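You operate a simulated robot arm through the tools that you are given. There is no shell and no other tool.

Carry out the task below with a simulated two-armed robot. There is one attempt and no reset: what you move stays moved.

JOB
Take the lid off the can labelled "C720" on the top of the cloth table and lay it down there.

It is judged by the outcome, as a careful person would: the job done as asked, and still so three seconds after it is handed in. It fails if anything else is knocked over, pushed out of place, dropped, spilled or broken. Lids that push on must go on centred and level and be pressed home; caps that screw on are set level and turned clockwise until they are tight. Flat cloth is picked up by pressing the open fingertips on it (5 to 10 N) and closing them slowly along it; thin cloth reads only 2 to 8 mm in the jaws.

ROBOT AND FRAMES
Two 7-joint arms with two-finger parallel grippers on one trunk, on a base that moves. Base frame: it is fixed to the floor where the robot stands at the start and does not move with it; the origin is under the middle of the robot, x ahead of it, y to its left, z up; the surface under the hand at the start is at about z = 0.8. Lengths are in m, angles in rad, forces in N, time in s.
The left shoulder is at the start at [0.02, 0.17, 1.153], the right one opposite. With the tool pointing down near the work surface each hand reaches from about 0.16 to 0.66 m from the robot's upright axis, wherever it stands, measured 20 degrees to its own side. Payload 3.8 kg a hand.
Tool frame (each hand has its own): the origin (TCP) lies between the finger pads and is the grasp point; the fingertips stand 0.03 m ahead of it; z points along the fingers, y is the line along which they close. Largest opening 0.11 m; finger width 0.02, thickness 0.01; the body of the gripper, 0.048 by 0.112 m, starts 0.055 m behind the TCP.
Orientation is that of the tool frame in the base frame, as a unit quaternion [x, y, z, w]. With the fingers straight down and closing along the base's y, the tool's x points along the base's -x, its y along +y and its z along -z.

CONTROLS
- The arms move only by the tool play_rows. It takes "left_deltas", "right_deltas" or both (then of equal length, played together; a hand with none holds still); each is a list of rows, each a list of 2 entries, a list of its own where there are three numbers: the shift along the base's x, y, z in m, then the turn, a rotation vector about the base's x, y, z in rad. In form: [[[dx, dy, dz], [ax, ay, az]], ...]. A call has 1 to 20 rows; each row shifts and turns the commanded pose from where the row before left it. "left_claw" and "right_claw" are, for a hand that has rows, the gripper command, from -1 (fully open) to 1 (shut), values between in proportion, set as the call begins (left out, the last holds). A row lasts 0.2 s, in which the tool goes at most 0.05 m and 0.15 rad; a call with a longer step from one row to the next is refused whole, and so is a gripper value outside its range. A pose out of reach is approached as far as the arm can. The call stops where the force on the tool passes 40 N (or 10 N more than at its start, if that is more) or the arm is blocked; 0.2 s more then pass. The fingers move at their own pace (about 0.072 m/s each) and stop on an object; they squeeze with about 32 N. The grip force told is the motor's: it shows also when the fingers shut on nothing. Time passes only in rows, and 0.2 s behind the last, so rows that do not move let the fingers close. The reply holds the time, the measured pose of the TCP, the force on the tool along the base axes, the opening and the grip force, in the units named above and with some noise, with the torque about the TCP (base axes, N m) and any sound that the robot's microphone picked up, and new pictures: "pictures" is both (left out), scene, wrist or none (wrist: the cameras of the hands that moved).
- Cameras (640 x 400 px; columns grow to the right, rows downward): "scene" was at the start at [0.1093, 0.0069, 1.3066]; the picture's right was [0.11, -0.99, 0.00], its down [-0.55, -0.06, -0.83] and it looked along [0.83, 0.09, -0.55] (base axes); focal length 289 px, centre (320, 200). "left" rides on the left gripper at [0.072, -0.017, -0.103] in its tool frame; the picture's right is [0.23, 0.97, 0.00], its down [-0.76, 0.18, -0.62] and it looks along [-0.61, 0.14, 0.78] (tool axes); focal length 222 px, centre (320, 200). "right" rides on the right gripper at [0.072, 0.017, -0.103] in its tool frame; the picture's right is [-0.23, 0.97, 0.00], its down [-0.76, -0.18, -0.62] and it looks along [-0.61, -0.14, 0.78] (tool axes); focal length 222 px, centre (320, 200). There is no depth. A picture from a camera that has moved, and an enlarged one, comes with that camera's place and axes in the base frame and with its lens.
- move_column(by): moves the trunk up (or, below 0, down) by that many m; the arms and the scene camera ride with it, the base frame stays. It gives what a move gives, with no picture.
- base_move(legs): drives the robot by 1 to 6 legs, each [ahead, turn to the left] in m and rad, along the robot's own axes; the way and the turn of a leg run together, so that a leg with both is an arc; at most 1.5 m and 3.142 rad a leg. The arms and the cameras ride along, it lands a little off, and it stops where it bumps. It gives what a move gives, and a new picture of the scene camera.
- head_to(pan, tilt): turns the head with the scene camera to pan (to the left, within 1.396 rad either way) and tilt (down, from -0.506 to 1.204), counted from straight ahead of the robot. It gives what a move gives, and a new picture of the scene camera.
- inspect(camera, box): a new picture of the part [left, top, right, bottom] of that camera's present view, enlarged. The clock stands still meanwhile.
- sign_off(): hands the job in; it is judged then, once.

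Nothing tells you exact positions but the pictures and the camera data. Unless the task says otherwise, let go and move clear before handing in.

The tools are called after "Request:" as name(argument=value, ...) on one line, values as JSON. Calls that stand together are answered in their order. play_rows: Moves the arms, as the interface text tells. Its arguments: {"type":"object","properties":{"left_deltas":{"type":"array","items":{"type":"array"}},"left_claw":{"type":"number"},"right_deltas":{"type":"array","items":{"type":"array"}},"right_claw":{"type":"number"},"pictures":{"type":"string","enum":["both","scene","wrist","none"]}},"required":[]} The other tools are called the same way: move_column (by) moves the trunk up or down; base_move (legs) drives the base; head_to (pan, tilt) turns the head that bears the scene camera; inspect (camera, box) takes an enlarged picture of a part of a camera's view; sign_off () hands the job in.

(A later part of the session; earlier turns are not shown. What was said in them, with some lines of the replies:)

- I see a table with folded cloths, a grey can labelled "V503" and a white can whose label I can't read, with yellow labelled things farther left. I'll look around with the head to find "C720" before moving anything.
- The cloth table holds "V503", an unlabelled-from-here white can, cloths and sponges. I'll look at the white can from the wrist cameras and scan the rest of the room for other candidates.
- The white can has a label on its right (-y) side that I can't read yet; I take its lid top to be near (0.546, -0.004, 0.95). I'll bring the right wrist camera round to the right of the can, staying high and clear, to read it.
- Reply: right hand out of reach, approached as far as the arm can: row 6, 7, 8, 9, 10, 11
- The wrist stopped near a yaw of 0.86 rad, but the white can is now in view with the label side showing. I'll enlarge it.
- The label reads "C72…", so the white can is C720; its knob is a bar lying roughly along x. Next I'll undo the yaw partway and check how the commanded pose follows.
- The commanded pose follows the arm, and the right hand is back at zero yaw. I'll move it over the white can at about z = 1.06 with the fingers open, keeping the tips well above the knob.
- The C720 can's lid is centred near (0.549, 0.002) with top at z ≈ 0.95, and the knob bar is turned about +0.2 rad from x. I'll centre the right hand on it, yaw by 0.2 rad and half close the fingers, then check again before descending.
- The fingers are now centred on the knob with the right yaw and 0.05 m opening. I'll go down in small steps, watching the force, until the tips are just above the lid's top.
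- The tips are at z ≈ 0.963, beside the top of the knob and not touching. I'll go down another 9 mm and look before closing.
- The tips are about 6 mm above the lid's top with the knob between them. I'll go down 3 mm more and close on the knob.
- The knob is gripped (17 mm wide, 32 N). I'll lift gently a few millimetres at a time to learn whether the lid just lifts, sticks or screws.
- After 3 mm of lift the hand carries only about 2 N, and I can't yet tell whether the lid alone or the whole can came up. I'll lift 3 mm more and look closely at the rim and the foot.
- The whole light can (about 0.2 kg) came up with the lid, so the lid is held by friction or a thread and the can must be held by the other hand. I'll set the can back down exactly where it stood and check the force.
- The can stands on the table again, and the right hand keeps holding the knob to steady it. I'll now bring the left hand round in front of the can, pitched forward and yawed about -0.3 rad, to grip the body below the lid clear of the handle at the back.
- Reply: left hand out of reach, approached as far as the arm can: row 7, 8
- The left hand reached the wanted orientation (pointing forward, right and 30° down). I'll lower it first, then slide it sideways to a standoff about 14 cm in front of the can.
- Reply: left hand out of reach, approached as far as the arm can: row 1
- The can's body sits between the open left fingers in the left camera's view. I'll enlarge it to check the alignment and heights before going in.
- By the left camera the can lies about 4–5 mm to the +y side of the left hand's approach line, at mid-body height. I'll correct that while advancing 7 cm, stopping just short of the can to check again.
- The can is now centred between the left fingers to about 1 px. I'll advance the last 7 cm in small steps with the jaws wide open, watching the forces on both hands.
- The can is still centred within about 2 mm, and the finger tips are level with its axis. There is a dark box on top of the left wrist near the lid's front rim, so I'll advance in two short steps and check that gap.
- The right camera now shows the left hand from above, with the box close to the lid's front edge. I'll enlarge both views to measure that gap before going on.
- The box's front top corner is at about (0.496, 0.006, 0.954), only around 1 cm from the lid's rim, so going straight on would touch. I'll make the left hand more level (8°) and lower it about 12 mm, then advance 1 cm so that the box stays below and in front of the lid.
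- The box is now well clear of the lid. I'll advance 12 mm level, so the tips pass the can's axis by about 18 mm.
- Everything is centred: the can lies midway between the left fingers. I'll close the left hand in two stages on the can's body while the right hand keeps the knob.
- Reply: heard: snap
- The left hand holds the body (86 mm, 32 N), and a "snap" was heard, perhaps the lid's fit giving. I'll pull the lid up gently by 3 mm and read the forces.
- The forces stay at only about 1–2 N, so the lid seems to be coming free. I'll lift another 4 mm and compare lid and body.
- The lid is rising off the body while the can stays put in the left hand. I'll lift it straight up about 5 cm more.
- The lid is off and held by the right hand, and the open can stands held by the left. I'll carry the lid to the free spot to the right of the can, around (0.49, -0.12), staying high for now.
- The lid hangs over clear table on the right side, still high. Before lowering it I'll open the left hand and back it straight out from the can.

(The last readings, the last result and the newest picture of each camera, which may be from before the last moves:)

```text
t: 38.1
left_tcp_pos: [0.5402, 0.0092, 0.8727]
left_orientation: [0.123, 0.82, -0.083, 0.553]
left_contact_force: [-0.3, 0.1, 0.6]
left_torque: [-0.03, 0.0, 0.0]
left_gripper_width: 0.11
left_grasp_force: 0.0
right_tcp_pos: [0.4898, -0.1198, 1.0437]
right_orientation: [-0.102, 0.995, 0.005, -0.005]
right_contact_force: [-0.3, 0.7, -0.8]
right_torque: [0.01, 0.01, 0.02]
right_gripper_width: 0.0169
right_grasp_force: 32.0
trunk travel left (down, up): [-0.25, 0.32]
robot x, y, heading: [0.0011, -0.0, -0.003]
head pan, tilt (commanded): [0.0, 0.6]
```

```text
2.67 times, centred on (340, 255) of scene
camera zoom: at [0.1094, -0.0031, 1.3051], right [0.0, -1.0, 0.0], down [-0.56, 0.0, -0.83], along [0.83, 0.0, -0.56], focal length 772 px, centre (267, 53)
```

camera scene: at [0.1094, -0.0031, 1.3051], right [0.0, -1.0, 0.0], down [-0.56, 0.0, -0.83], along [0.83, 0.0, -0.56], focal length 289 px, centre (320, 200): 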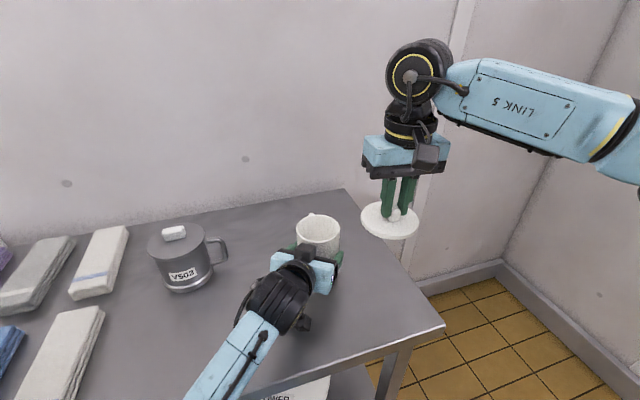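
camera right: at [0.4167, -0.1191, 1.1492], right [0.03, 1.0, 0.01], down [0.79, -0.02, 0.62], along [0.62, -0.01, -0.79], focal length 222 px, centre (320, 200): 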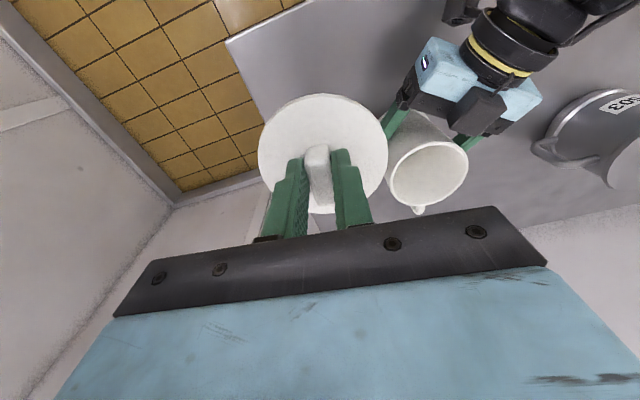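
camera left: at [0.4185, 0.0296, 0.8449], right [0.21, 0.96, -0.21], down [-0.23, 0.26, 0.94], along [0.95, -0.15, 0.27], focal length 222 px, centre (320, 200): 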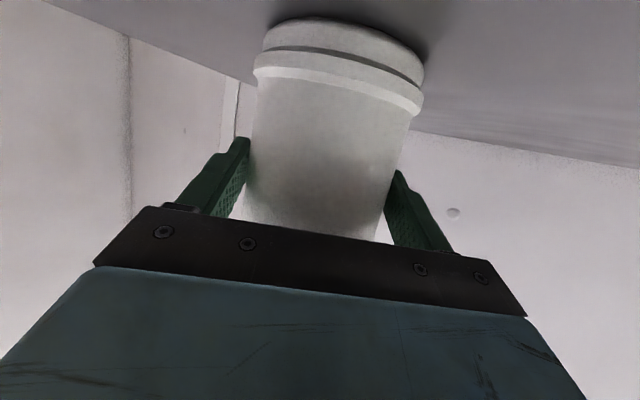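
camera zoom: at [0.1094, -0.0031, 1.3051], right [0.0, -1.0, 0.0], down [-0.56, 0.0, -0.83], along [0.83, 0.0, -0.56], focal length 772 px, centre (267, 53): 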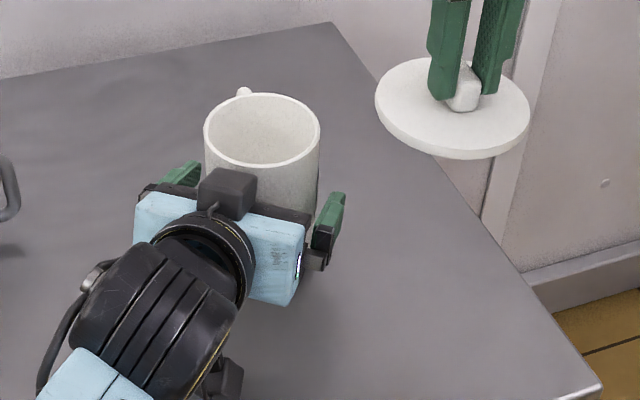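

The can stands free and unmoved between the open left fingers. I'll back the left hand out along its approach line, then raise it and take it aside.

Request:
play_rows(left_deltas=[[[-0.01, 0.003, 0], [0, 0, 0]], [[-0.019, 0.0059, 0], [0, 0, 0]], [[-0.019, 0.0059, 0], [0, 0, 0]], [[-0.019, 0.0059, 0.003], [0, 0, 0]], [[-0.019, 0.0059, 0.005], [0, 0, 0]], [[-0.012, 0.004, 0.03], [0, 0, 0]], [[0, 0.01, 0.04], [0, 0, 0]], [[0, 0.02, 0.04], [0, 0, 0]], [[0, 0.03, 0.03], [0, 0, 0]], [[0, 0.03, 0.03], [0, 0, 0]], [[0, 0.03, 0.0], [0, 0, 0]], [[0, 0, 0], [0, 0, 0]]], left_claw=-1, pictures="both")

```text
t: 40.7
left_tcp_pos: [0.4413, 0.1603, 1.0515]
left_orientation: [0.123, 0.82, -0.084, 0.552]
left_contact_force: [-0.5, -0.6, 0.1]
left_torque: [-0.02, -0.04, 0.02]
left_gripper_width: 0.1098
left_grasp_force: 0.0
right_tcp_pos: [0.4892, -0.1204, 1.0461]
right_orientation: [-0.102, 0.995, 0.005, -0.004]
right_contact_force: [0.2, 0.2, -0.9]
right_torque: [0.02, 0.05, 0.0]
right_gripper_width: 0.0171
right_grasp_force: 32.1
trunk travel left (down, up): [-0.25, 0.32]
robot x, y, heading: [0.0019, -0.0001, -0.001]
head pan, tilt (commanded): [0.0, 0.6]
camera scene: at [0.1095, -0.0034, 1.3051], right [0.0, -1.0, 0.0], down [-0.57, 0.0, -0.83], along [0.83, 0.0, -0.57], focal length 289 px, centre (320, 200)
camera left: at [0.3189, 0.1805, 1.0235], right [0.21, 0.96, -0.21], down [-0.23, 0.26, 0.94], along [0.95, -0.15, 0.27], focal length 222 px, centre (320, 200)
```

scene: 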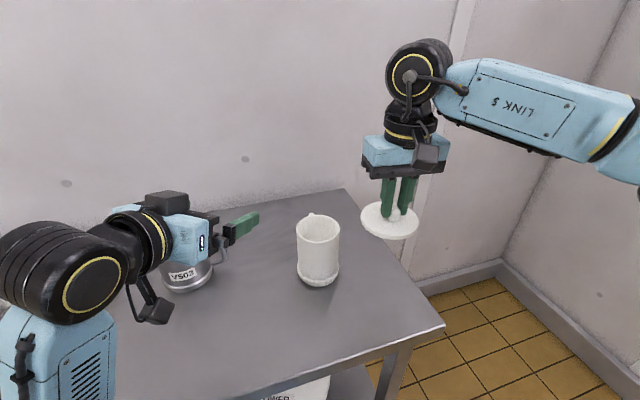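
left: 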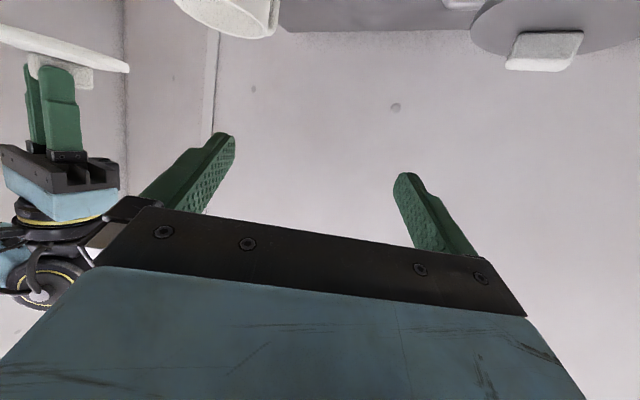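

The left hand is clear and the can stands upright and open. I'll look at the lid's underside from the left camera, then lower it towards the table.

Request:
inspect(camera="left", box=[0, 0, 180, 120])

Request:
play_rows(right_deltas=[[[0, 0, -0.015], [0, 0, 0]], [[0, 0, -0.025], [0, 0, 0]], [[0, 0, -0.03], [0, 0, 0]], [[0, 0, -0.03], [0, 0, 0]], [[0, 0, -0.025], [0, 0, 0]], [[0, 0, -0.015], [0, 0, 0]], [[0, 0, -0.01], [0, 0, 0]], [[0, 0, 0], [0, 0, 0]]], pictures="both")

```text
3.33 times, centred on (90, 60) of left
camera zoom: at [0.3189, 0.1805, 1.0235], right [0.21, 0.96, -0.21], down [-0.23, 0.26, 0.94], along [0.95, -0.15, 0.27], focal length 740 px, centre (1087, 667)
```

zoom: 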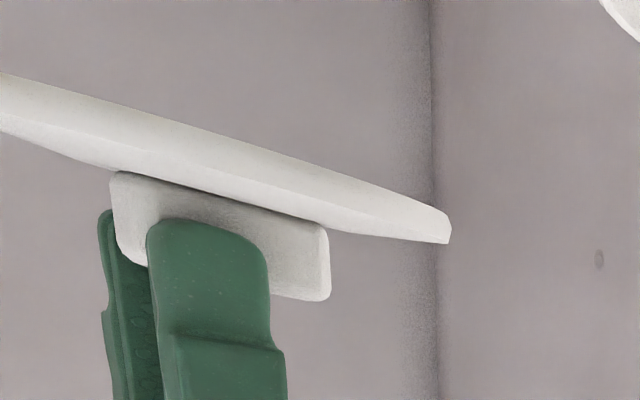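

```text
t: 42.5
left_tcp_pos: [0.4422, 0.1605, 1.0512]
left_orientation: [0.124, 0.82, -0.084, 0.553]
left_contact_force: [-0.1, -0.6, 0.3]
left_torque: [-0.03, -0.03, 0.0]
left_gripper_width: 0.11
left_grasp_force: 0.0
right_tcp_pos: [0.4895, -0.1192, 0.895]
right_orientation: [-0.101, 0.995, 0.004, -0.004]
right_contact_force: [0.1, 0.3, -1.1]
right_torque: [0.0, 0.01, 0.06]
right_gripper_width: 0.0172
right_grasp_force: 32.0
trunk travel left (down, up): [-0.25, 0.32]
robot x, y, heading: [0.0005, 0.0027, -0.003]
head pan, tilt (commanded): [0.0, 0.6]
camera scene: at [0.1094, -0.0031, 1.3051], right [0.0, -1.0, 0.0], down [-0.56, 0.0, -0.83], along [0.83, 0.0, -0.56], focal length 289 px, centre (320, 200)
camera right: at [0.416, -0.1182, 0.9991], right [0.03, 1.0, 0.01], down [0.79, -0.02, 0.62], along [0.62, -0.01, -0.79], focal length 222 px, centre (320, 200)
```

scene: 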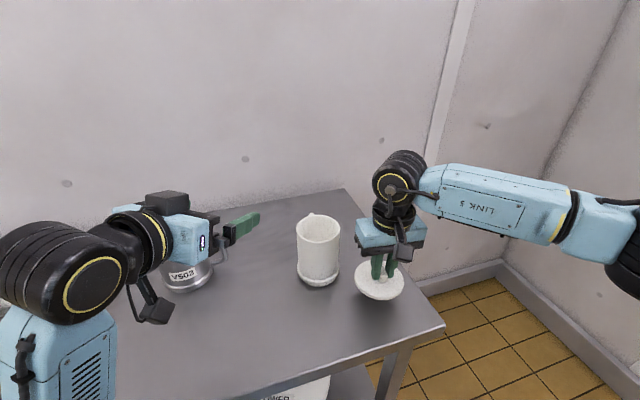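
right: 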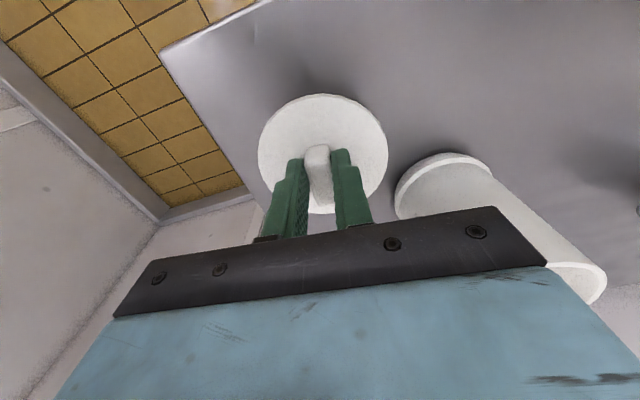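

The lid is about 4 cm above the table with clear space around it, roughly 4 cm from the can. I'll lower it in shrinking steps until it touches.

Request:
play_rows(right_deltas=[[[0, 0, -0.01], [0, 0, 0]], [[0, 0, -0.01], [0, 0, 0]], [[0, 0, -0.006], [0, 0, 0]], [[0, 0, 0], [0, 0, 0]]], pictures="none")

Request:
inspect(camera="scene", box=[330, 220, 430, 320])

```text
t: 43.5
left_tcp_pos: [0.4416, 0.1605, 1.051]
left_orientation: [0.123, 0.82, -0.083, 0.553]
left_contact_force: [0.0, -0.4, 0.0]
left_torque: [-0.01, -0.04, -0.01]
left_gripper_width: 0.1098
left_grasp_force: 0.1
right_tcp_pos: [0.488, -0.1204, 0.868]
right_orientation: [-0.102, 0.995, 0.004, -0.004]
right_contact_force: [-0.3, 0.4, -0.9]
right_torque: [0.01, 0.02, 0.01]
right_gripper_width: 0.0171
right_grasp_force: 32.5
trunk travel left (down, up): [-0.25, 0.32]
robot x, y, heading: [-0.0004, 0.0055, -0.0]
head pan, tilt (commanded): [0.0, 0.6]
```

```text
4.00 times, centred on (380, 270) of scene
camera zoom: at [0.1094, -0.0031, 1.3051], right [0.0, -1.0, 0.0], down [-0.56, 0.0, -0.83], along [0.83, 0.0, -0.56], focal length 1157 px, centre (80, -80)
```

zoom: 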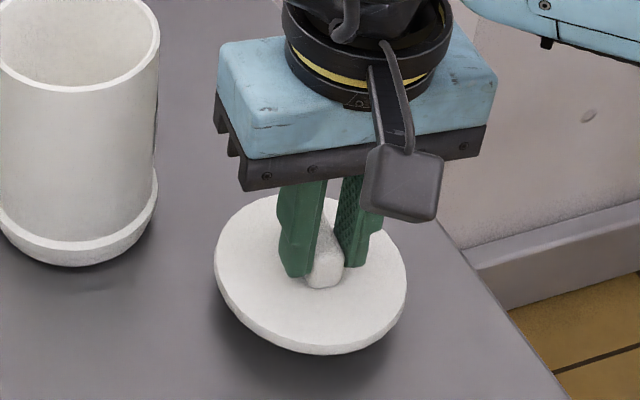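

Still hanging free with the shadow close beneath the lid; the lid is about 1.5 cm above the table. I'll continue down in 2 mm steps.

Request:
play_rows(right_deltas=[[[0, 0, -0.003], [0, 0, 0]], [[0, 0, -0.003], [0, 0, 0]], [[0, 0, -0.002], [0, 0, 0]], [[0, 0, 0], [0, 0, 0]]], pictures="none")

Request:
inspect(camera="scene", box=[330, 220, 430, 320])

```text
t: 44.5
left_tcp_pos: [0.4416, 0.1605, 1.0522]
left_orientation: [0.123, 0.82, -0.084, 0.553]
left_contact_force: [-1.1, -0.5, -0.1]
left_torque: [0.0, 0.0, -0.05]
left_gripper_width: 0.1102
left_grasp_force: 0.0
right_tcp_pos: [0.4888, -0.1191, 0.8599]
right_orientation: [-0.101, 0.995, 0.005, -0.004]
right_contact_force: [0.4, -0.4, 0.1]
right_torque: [0.0, -0.04, 0.03]
right_gripper_width: 0.017
right_grasp_force: 32.3
trunk travel left (down, up): [-0.25, 0.32]
robot x, y, heading: [-0.0002, -0.0008, -0.005]
head pan, tilt (commanded): [0.0, 0.6]
```

```text
4.00 times, centred on (380, 270) of scene
camera zoom: at [0.1094, -0.0031, 1.3051], right [0.0, -1.0, 0.0], down [-0.56, 0.0, -0.83], along [0.83, 0.0, -0.56], focal length 1157 px, centre (80, -80)
```

zoom: 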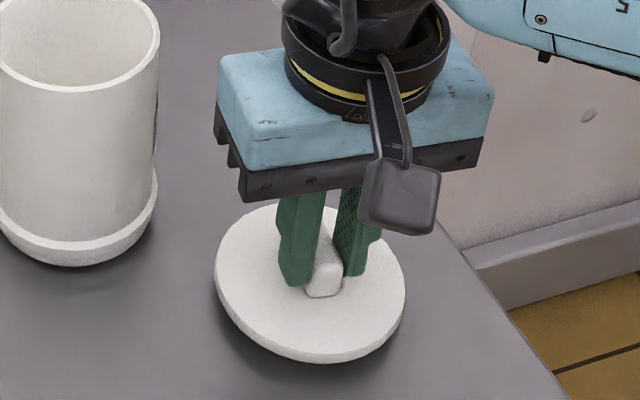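

The shadow is tightening under the lid but there is no clear contact force yet. I'll go on in 1 mm steps.

Request:
play_rows(right_deltas=[[[0, 0, -0.001], [0, 0, 0]], [[0, 0, -0.001], [0, 0, 0]], [[0, 0, -0.001], [0, 0, 0]], [[0, 0, 0], [0, 0, 0]]], pictures="none")

Request:
play_rows(right_deltas=[[[0, 0, -0.001], [0, 0, 0]], [[0, 0, -0.001], [0, 0, 0]], [[0, 0, 0], [0, 0, 0]]], pictures="none")

Request:
inspect(camera="scene", box=[330, 220, 430, 320])

```text
t: 45.5
left_tcp_pos: [0.4415, 0.1602, 1.0505]
left_orientation: [0.123, 0.82, -0.083, 0.552]
left_contact_force: [-0.1, 0.6, -0.7]
left_torque: [-0.01, 0.01, 0.0]
left_gripper_width: 0.1103
left_grasp_force: 0.1
right_tcp_pos: [0.4907, -0.12, 0.8577]
right_orientation: [-0.102, 0.995, 0.006, -0.004]
right_contact_force: [-0.1, -0.4, -1.2]
right_torque: [-0.04, 0.02, -0.01]
right_gripper_width: 0.0172
right_grasp_force: 31.9
trunk travel left (down, up): [-0.25, 0.32]
robot x, y, heading: [-0.0012, -0.0007, 0.005]
head pan, tilt (commanded): [0.0, 0.6]
```

```text
t: 46.3
left_tcp_pos: [0.4423, 0.1598, 1.0508]
left_orientation: [0.122, 0.821, -0.083, 0.552]
left_contact_force: [-0.8, 0.7, 0.0]
left_torque: [0.02, 0.01, -0.01]
left_gripper_width: 0.1099
left_grasp_force: 0.0
right_tcp_pos: [0.4893, -0.1206, 0.855]
right_orientation: [-0.102, 0.995, 0.005, -0.004]
right_contact_force: [0.1, -0.1, -0.8]
right_torque: [0.01, 0.0, 0.02]
right_gripper_width: 0.0169
right_grasp_force: 32.0
trunk travel left (down, up): [-0.25, 0.32]
robot x, y, heading: [0.0007, 0.0022, -0.003]
head pan, tilt (commanded): [0.0, 0.6]
```

```text
4.00 times, centred on (380, 270) of scene
camera zoom: at [0.1094, -0.0031, 1.3051], right [0.0, -1.0, 0.0], down [-0.56, 0.0, -0.83], along [0.83, 0.0, -0.56], focal length 1157 px, centre (80, -80)
```

zoom: 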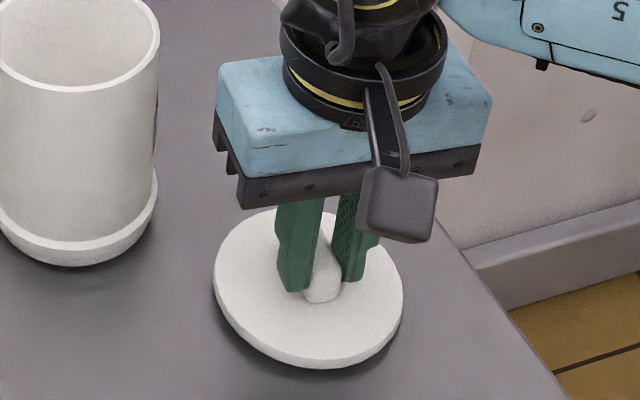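

Still about -1 N, which is only the lid's weight, so it hasn't touched yet. I'll continue in 1 mm steps and read the force after each few.

Request:
play_rows(right_deltas=[[[0, 0, -0.001], [0, 0, 0]], [[0, 0, -0.001], [0, 0, 0]], [[0, 0, 0], [0, 0, 0]]], pictures="none")

Request:
play_rows(right_deltas=[[[0, 0, -0.001], [0, 0, 0]], [[0, 0, 0], [0, 0, 0]]], pictures="none")

Request:
inspect(camera="scene", box=[330, 220, 430, 320])

Request:
inspect(camera="right", box=[230, 60, 410, 230])

```text
t: 47.1
left_tcp_pos: [0.4419, 0.1596, 1.0504]
left_orientation: [0.124, 0.82, -0.084, 0.552]
left_contact_force: [0.5, -0.5, -0.1]
left_torque: [-0.02, -0.02, 0.03]
left_gripper_width: 0.1101
left_grasp_force: 0.1
right_tcp_pos: [0.4888, -0.1203, 0.8538]
right_orientation: [-0.103, 0.995, 0.004, -0.004]
right_contact_force: [0.0, -0.2, -1.0]
right_torque: [0.0, 0.03, 0.01]
right_gripper_width: 0.017
right_grasp_force: 31.3
trunk travel left (down, up): [-0.25, 0.32]
robot x, y, heading: [-0.002, 0.0008, 0.002]
head pan, tilt (commanded): [0.0, 0.6]
```

```text
t: 47.7
left_tcp_pos: [0.4423, 0.1603, 1.0518]
left_orientation: [0.123, 0.82, -0.083, 0.553]
left_contact_force: [0.1, 0.0, 0.7]
left_torque: [0.0, -0.01, 0.01]
left_gripper_width: 0.1099
left_grasp_force: 0.1
right_tcp_pos: [0.4898, -0.1208, 0.8537]
right_orientation: [-0.102, 0.995, 0.005, -0.004]
right_contact_force: [0.0, 0.3, -0.5]
right_torque: [-0.02, -0.02, 0.0]
right_gripper_width: 0.0169
right_grasp_force: 32.4
trunk travel left (down, up): [-0.25, 0.32]
robot x, y, heading: [0.0018, -0.0001, 0.003]
head pan, tilt (commanded): [0.0, 0.6]
```

```text
4.00 times, centred on (380, 270) of scene
camera zoom: at [0.1094, -0.0031, 1.3051], right [0.0, -1.0, 0.0], down [-0.56, 0.0, -0.83], along [0.83, 0.0, -0.56], focal length 1157 px, centre (80, -80)
```

zoom: 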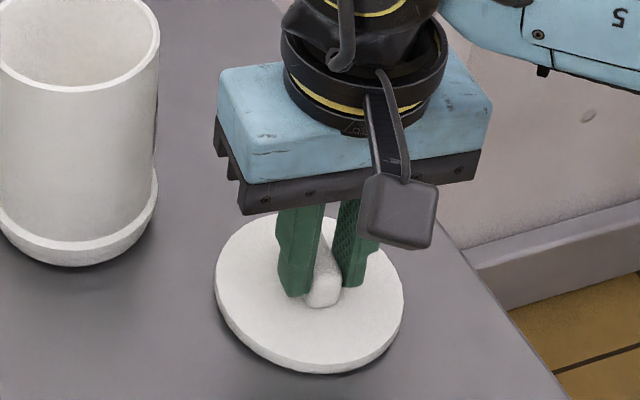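

```text
2.35 times, centred on (320, 145) of right
camera zoom: at [0.4166, -0.1194, 0.9567], right [0.03, 1.0, 0.01], down [0.79, -0.02, 0.62], along [0.62, -0.01, -0.79], focal length 523 px, centre (320, 329)
```

zoom: 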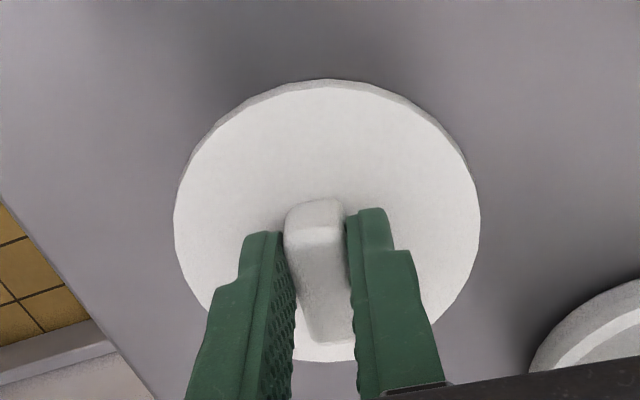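

Very close now, the shadow almost meets the lid's edge. A few more 1 mm steps until the force turns positive.

Request:
play_rows(right_deltas=[[[0, 0, -0.001], [0, 0, 0]], [[0, 0, -0.0005], [0, 0, 0]], [[0, 0, 0], [0, 0, 0]]], pictures="none")

Request:
play_rows(right_deltas=[[[0, 0, -0.001], [0, 0, 0]], [[0, 0, -0.0005], [0, 0, 0]], [[0, 0, 0], [0, 0, 0]]], pictures="none")

Request:
inspect(camera="scene", box=[330, 220, 430, 320])

```text
t: 48.5
left_tcp_pos: [0.4421, 0.1598, 1.052]
left_orientation: [0.124, 0.82, -0.084, 0.553]
left_contact_force: [0.2, -0.4, -0.8]
left_torque: [0.02, -0.04, 0.0]
left_gripper_width: 0.1099
left_grasp_force: 0.0
right_tcp_pos: [0.489, -0.1204, 0.8508]
right_orientation: [-0.101, 0.995, 0.005, -0.005]
right_contact_force: [-0.4, -1.0, -2.2]
right_torque: [0.02, 0.01, 0.02]
right_gripper_width: 0.0171
right_grasp_force: 31.9
trunk travel left (down, up): [-0.25, 0.32]
robot x, y, heading: [-0.0013, -0.0008, 0.001]
head pan, tilt (commanded): [0.0, 0.6]
```

```text
t: 49.3
left_tcp_pos: [0.4411, 0.1597, 1.051]
left_orientation: [0.123, 0.82, -0.083, 0.553]
left_contact_force: [0.8, -0.1, -0.8]
left_torque: [-0.01, 0.01, 0.0]
left_gripper_width: 0.1102
left_grasp_force: 0.0
right_tcp_pos: [0.4904, -0.1208, 0.8493]
right_orientation: [-0.101, 0.995, 0.004, -0.004]
right_contact_force: [0.4, 0.0, 4.8]
right_torque: [-0.23, -0.13, -0.06]
right_gripper_width: 0.0171
right_grasp_force: 32.4
trunk travel left (down, up): [-0.25, 0.32]
robot x, y, heading: [0.0019, 0.0022, -0.004]
head pan, tilt (commanded): [0.0, 0.6]
```

```text
4.00 times, centred on (380, 270) of scene
camera zoom: at [0.1089, -0.003, 1.3052], right [0.0, -1.0, 0.0], down [-0.56, 0.0, -0.83], along [0.83, 0.0, -0.56], focal length 1157 px, centre (80, -80)
```

zoom: 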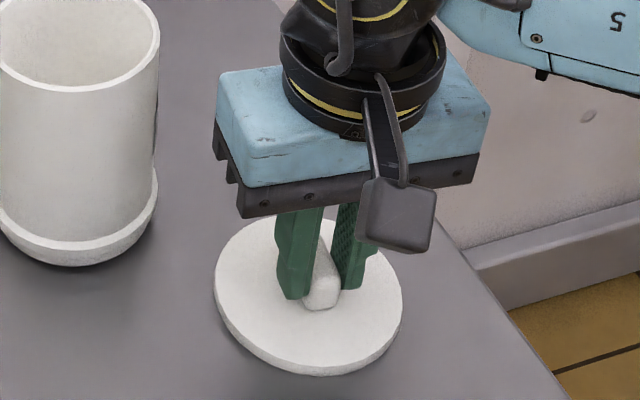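

The force turned to +4.8 N: the lid rests on the table. I'll open the fingers partway to release the knob, check, then lift straight up.

Request:
play_rows(right_deltas=[[[0, 0, 0.0005], [0, 0, 0]], [[0, 0, 0], [0, 0, 0]], [[0, 0, 0], [0, 0, 0]]], right_claw=0.2, pictures="none")

Request:
inspect(camera="right", box=[230, 60, 410, 230])

Request:
inspect(camera="scene", box=[330, 220, 430, 320])

```text
t: 50.1
left_tcp_pos: [0.4424, 0.1608, 1.0522]
left_orientation: [0.123, 0.82, -0.083, 0.553]
left_contact_force: [0.3, 0.1, 0.4]
left_torque: [-0.01, -0.02, 0.0]
left_gripper_width: 0.1102
left_grasp_force: 0.1
right_tcp_pos: [0.4895, -0.1199, 0.8517]
right_orientation: [-0.102, 0.995, 0.006, -0.003]
right_contact_force: [0.0, 0.1, 1.0]
right_torque: [0.02, 0.0, -0.01]
right_gripper_width: 0.0442
right_grasp_force: 0.0
trunk travel left (down, up): [-0.25, 0.32]
robot x, y, heading: [0.0051, 0.0012, 0.002]
head pan, tilt (commanded): [0.0, 0.6]
```

```text
2.35 times, centred on (320, 145) of right
camera zoom: at [0.4163, -0.1186, 0.9547], right [0.02, 1.0, 0.01], down [0.79, -0.02, 0.62], along [0.62, -0.01, -0.79], focal length 523 px, centre (320, 329)
```

zoom: 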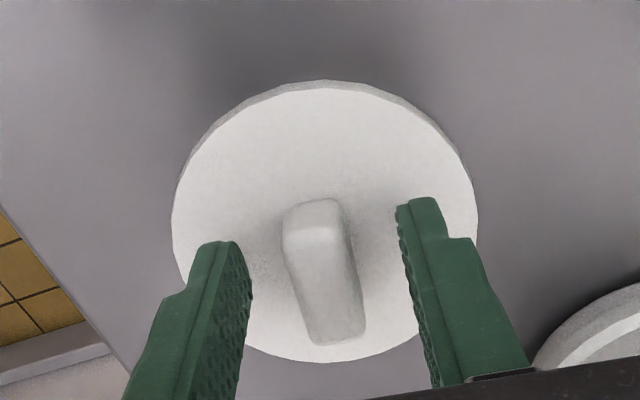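

```text
4.00 times, centred on (380, 270) of scene
camera zoom: at [0.1094, -0.0031, 1.3051], right [0.0, -1.0, 0.0], down [-0.56, 0.0, -0.83], along [0.83, 0.0, -0.56], focal length 1157 px, centre (80, -80)
```

zoom: 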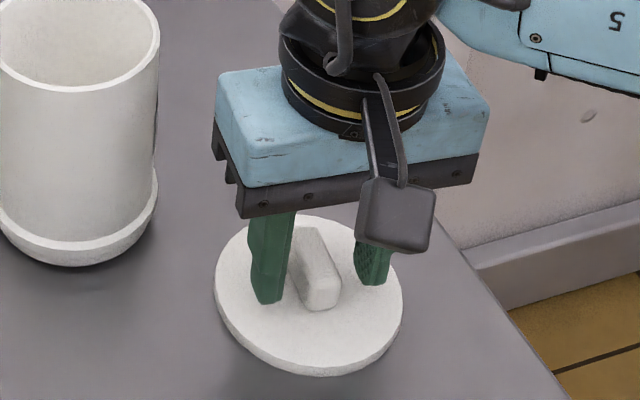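

The lid is released and lies flat on the table, knob up, with a gap to both fingers. I'll lift the right hand straight up, well clear, and check the whole scene.

Request:
play_rows(right_deltas=[[[0, 0, 0.01], [0, 0, 0]], [[0, 0, 0.02], [0, 0, 0]], [[0, 0, 0.03], [0, 0, 0]], [[0, 0, 0.035], [0, 0, 0]], [[0, 0, 0.04], [0, 0, 0]], [[0, 0, 0.04], [0, 0, 0]], [[0, -0.03, 0.02], [0, 0, 0]], [[-0.02, -0.04, 0], [0, 0, 0]], [[-0.02, -0.04, 0], [0, 0, 0]], [[0, 0, 0], [0, 0, 0]]], right_claw=0.2, pictures="both")

Request:
inspect(camera="scene", box=[270, 200, 450, 330])

```text
t: 52.3
left_tcp_pos: [0.4413, 0.1592, 1.0516]
left_orientation: [0.123, 0.819, -0.084, 0.553]
left_contact_force: [0.2, 0.1, 0.9]
left_torque: [0.0, 0.03, 0.03]
left_gripper_width: 0.1099
left_grasp_force: 0.1
right_tcp_pos: [0.4503, -0.2319, 1.0463]
right_orientation: [-0.102, 0.995, 0.004, -0.004]
right_contact_force: [0.2, -0.7, -0.7]
right_torque: [0.02, 0.0, -0.01]
right_gripper_width: 0.0439
right_grasp_force: 0.1
trunk travel left (down, up): [-0.25, 0.32]
robot x, y, heading: [0.0001, 0.0012, -0.002]
head pan, tilt (commanded): [0.0, 0.6]
camera scene: at [0.1096, -0.0027, 1.3051], right [0.0, -1.0, 0.0], down [-0.57, 0.0, -0.82], along [0.82, 0.0, -0.57], focal length 289 px, centre (320, 200)
camera right: at [0.3767, -0.2295, 1.1508], right [0.02, 1.0, 0.01], down [0.79, -0.02, 0.62], along [0.62, -0.01, -0.79], focal length 222 px, centre (320, 200)
```

scene: 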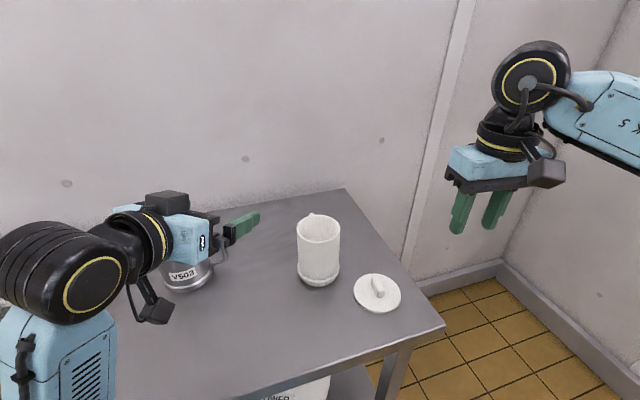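
right: 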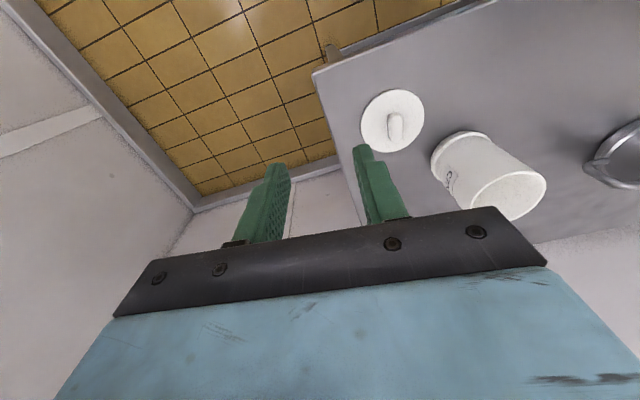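

```text
3.08 times, centred on (360, 265) of scene
camera zoom: at [0.1096, -0.0027, 1.3051], right [0.0, -1.0, 0.0], down [-0.57, 0.0, -0.82], along [0.82, 0.0, -0.57], focal length 890 px, centre (197, 0)
```

zoom: 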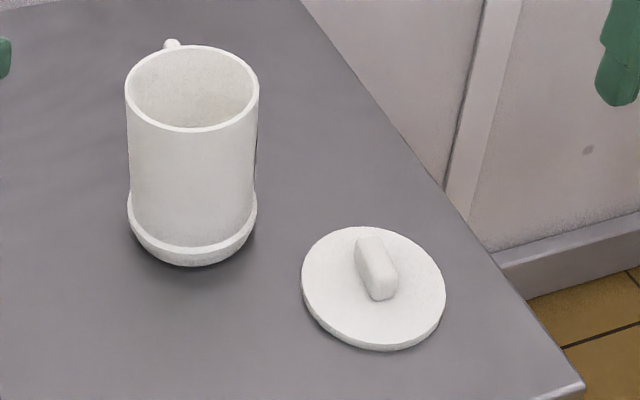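

The can stands open and upright with its lid lying flat beside it, and both hands are clear. I'll check the label once more from the right camera and confirm V503 is undisturbed before handing in.

Request:
inspect(camera="right", box=[420, 120, 560, 230])

Request:
head_to(pan=0.5, tilt=0.65)

```text
3.64 times, centred on (490, 175) of right
camera zoom: at [0.3767, -0.2295, 1.1508], right [0.02, 1.0, 0.01], down [0.79, -0.02, 0.62], along [0.62, -0.01, -0.79], focal length 808 px, centre (-298, 291)
```

zoom: 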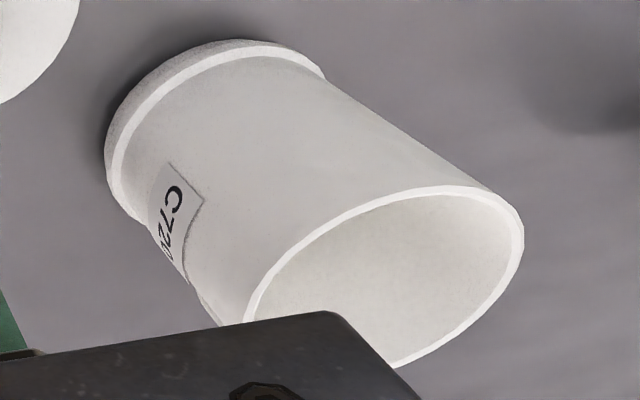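

```text
t: 53.2
left_tcp_pos: [0.4424, 0.1597, 1.0521]
left_orientation: [0.124, 0.819, -0.084, 0.553]
left_contact_force: [0.3, 0.5, 0.6]
left_torque: [0.03, -0.04, 0.02]
left_gripper_width: 0.11
left_grasp_force: 0.1
right_tcp_pos: [0.4488, -0.2311, 1.046]
right_orientation: [-0.102, 0.995, 0.005, -0.004]
right_contact_force: [-0.4, -0.1, 0.2]
right_torque: [-0.02, 0.02, -0.01]
right_gripper_width: 0.0441
right_grasp_force: 0.0
trunk travel left (down, up): [-0.25, 0.32]
robot x, y, heading: [-0.0003, -0.0043, -0.0]
head pan, tilt (commanded): [0.499, 0.649]
camera scene: at [0.0972, 0.0384, 1.3008], right [0.48, -0.88, 0.0], down [-0.53, -0.29, -0.8], along [0.7, 0.38, -0.6], focal length 289 px, centre (320, 200)
```

scene: 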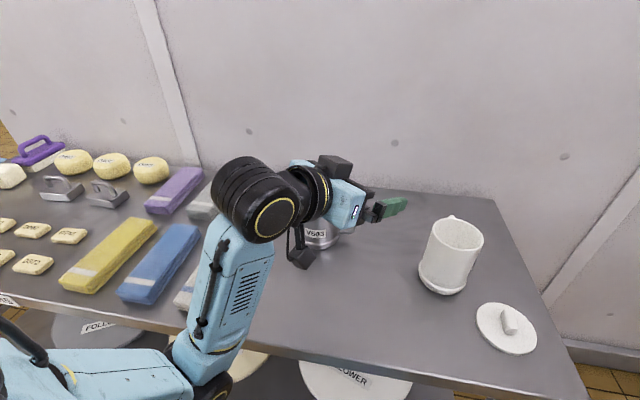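

The label reads C72 with the last digit just round the edge. This is the only other can on the cloth table, and it stands open and upright. Its lid lies flat beside it on the table, nothing else has moved and both hands are clear, so I'm handing in.

Request:
sign_off()

```text
The job is handed in.
```

The lid is off the can I took to be "C720" and lies flat, knob up, on the cloth table just to the right of the can. The can stands upright and open within a couple of millimetres of where it was.

- **Label:** I could read only "C72"; the last digit stayed just round the edge in every view. I went ahead because the only other can I could see on that table is "V503".
- **How the lid came off:** My first pull lifted the whole light can about 6 mm, so I set it back down. I then held the body with the left hand. There was a snap as that hand closed, and the lid lifted free with almost no force.
- **End state:** I saw nothing else on the table disturbed in the last views, and both hands are clear.
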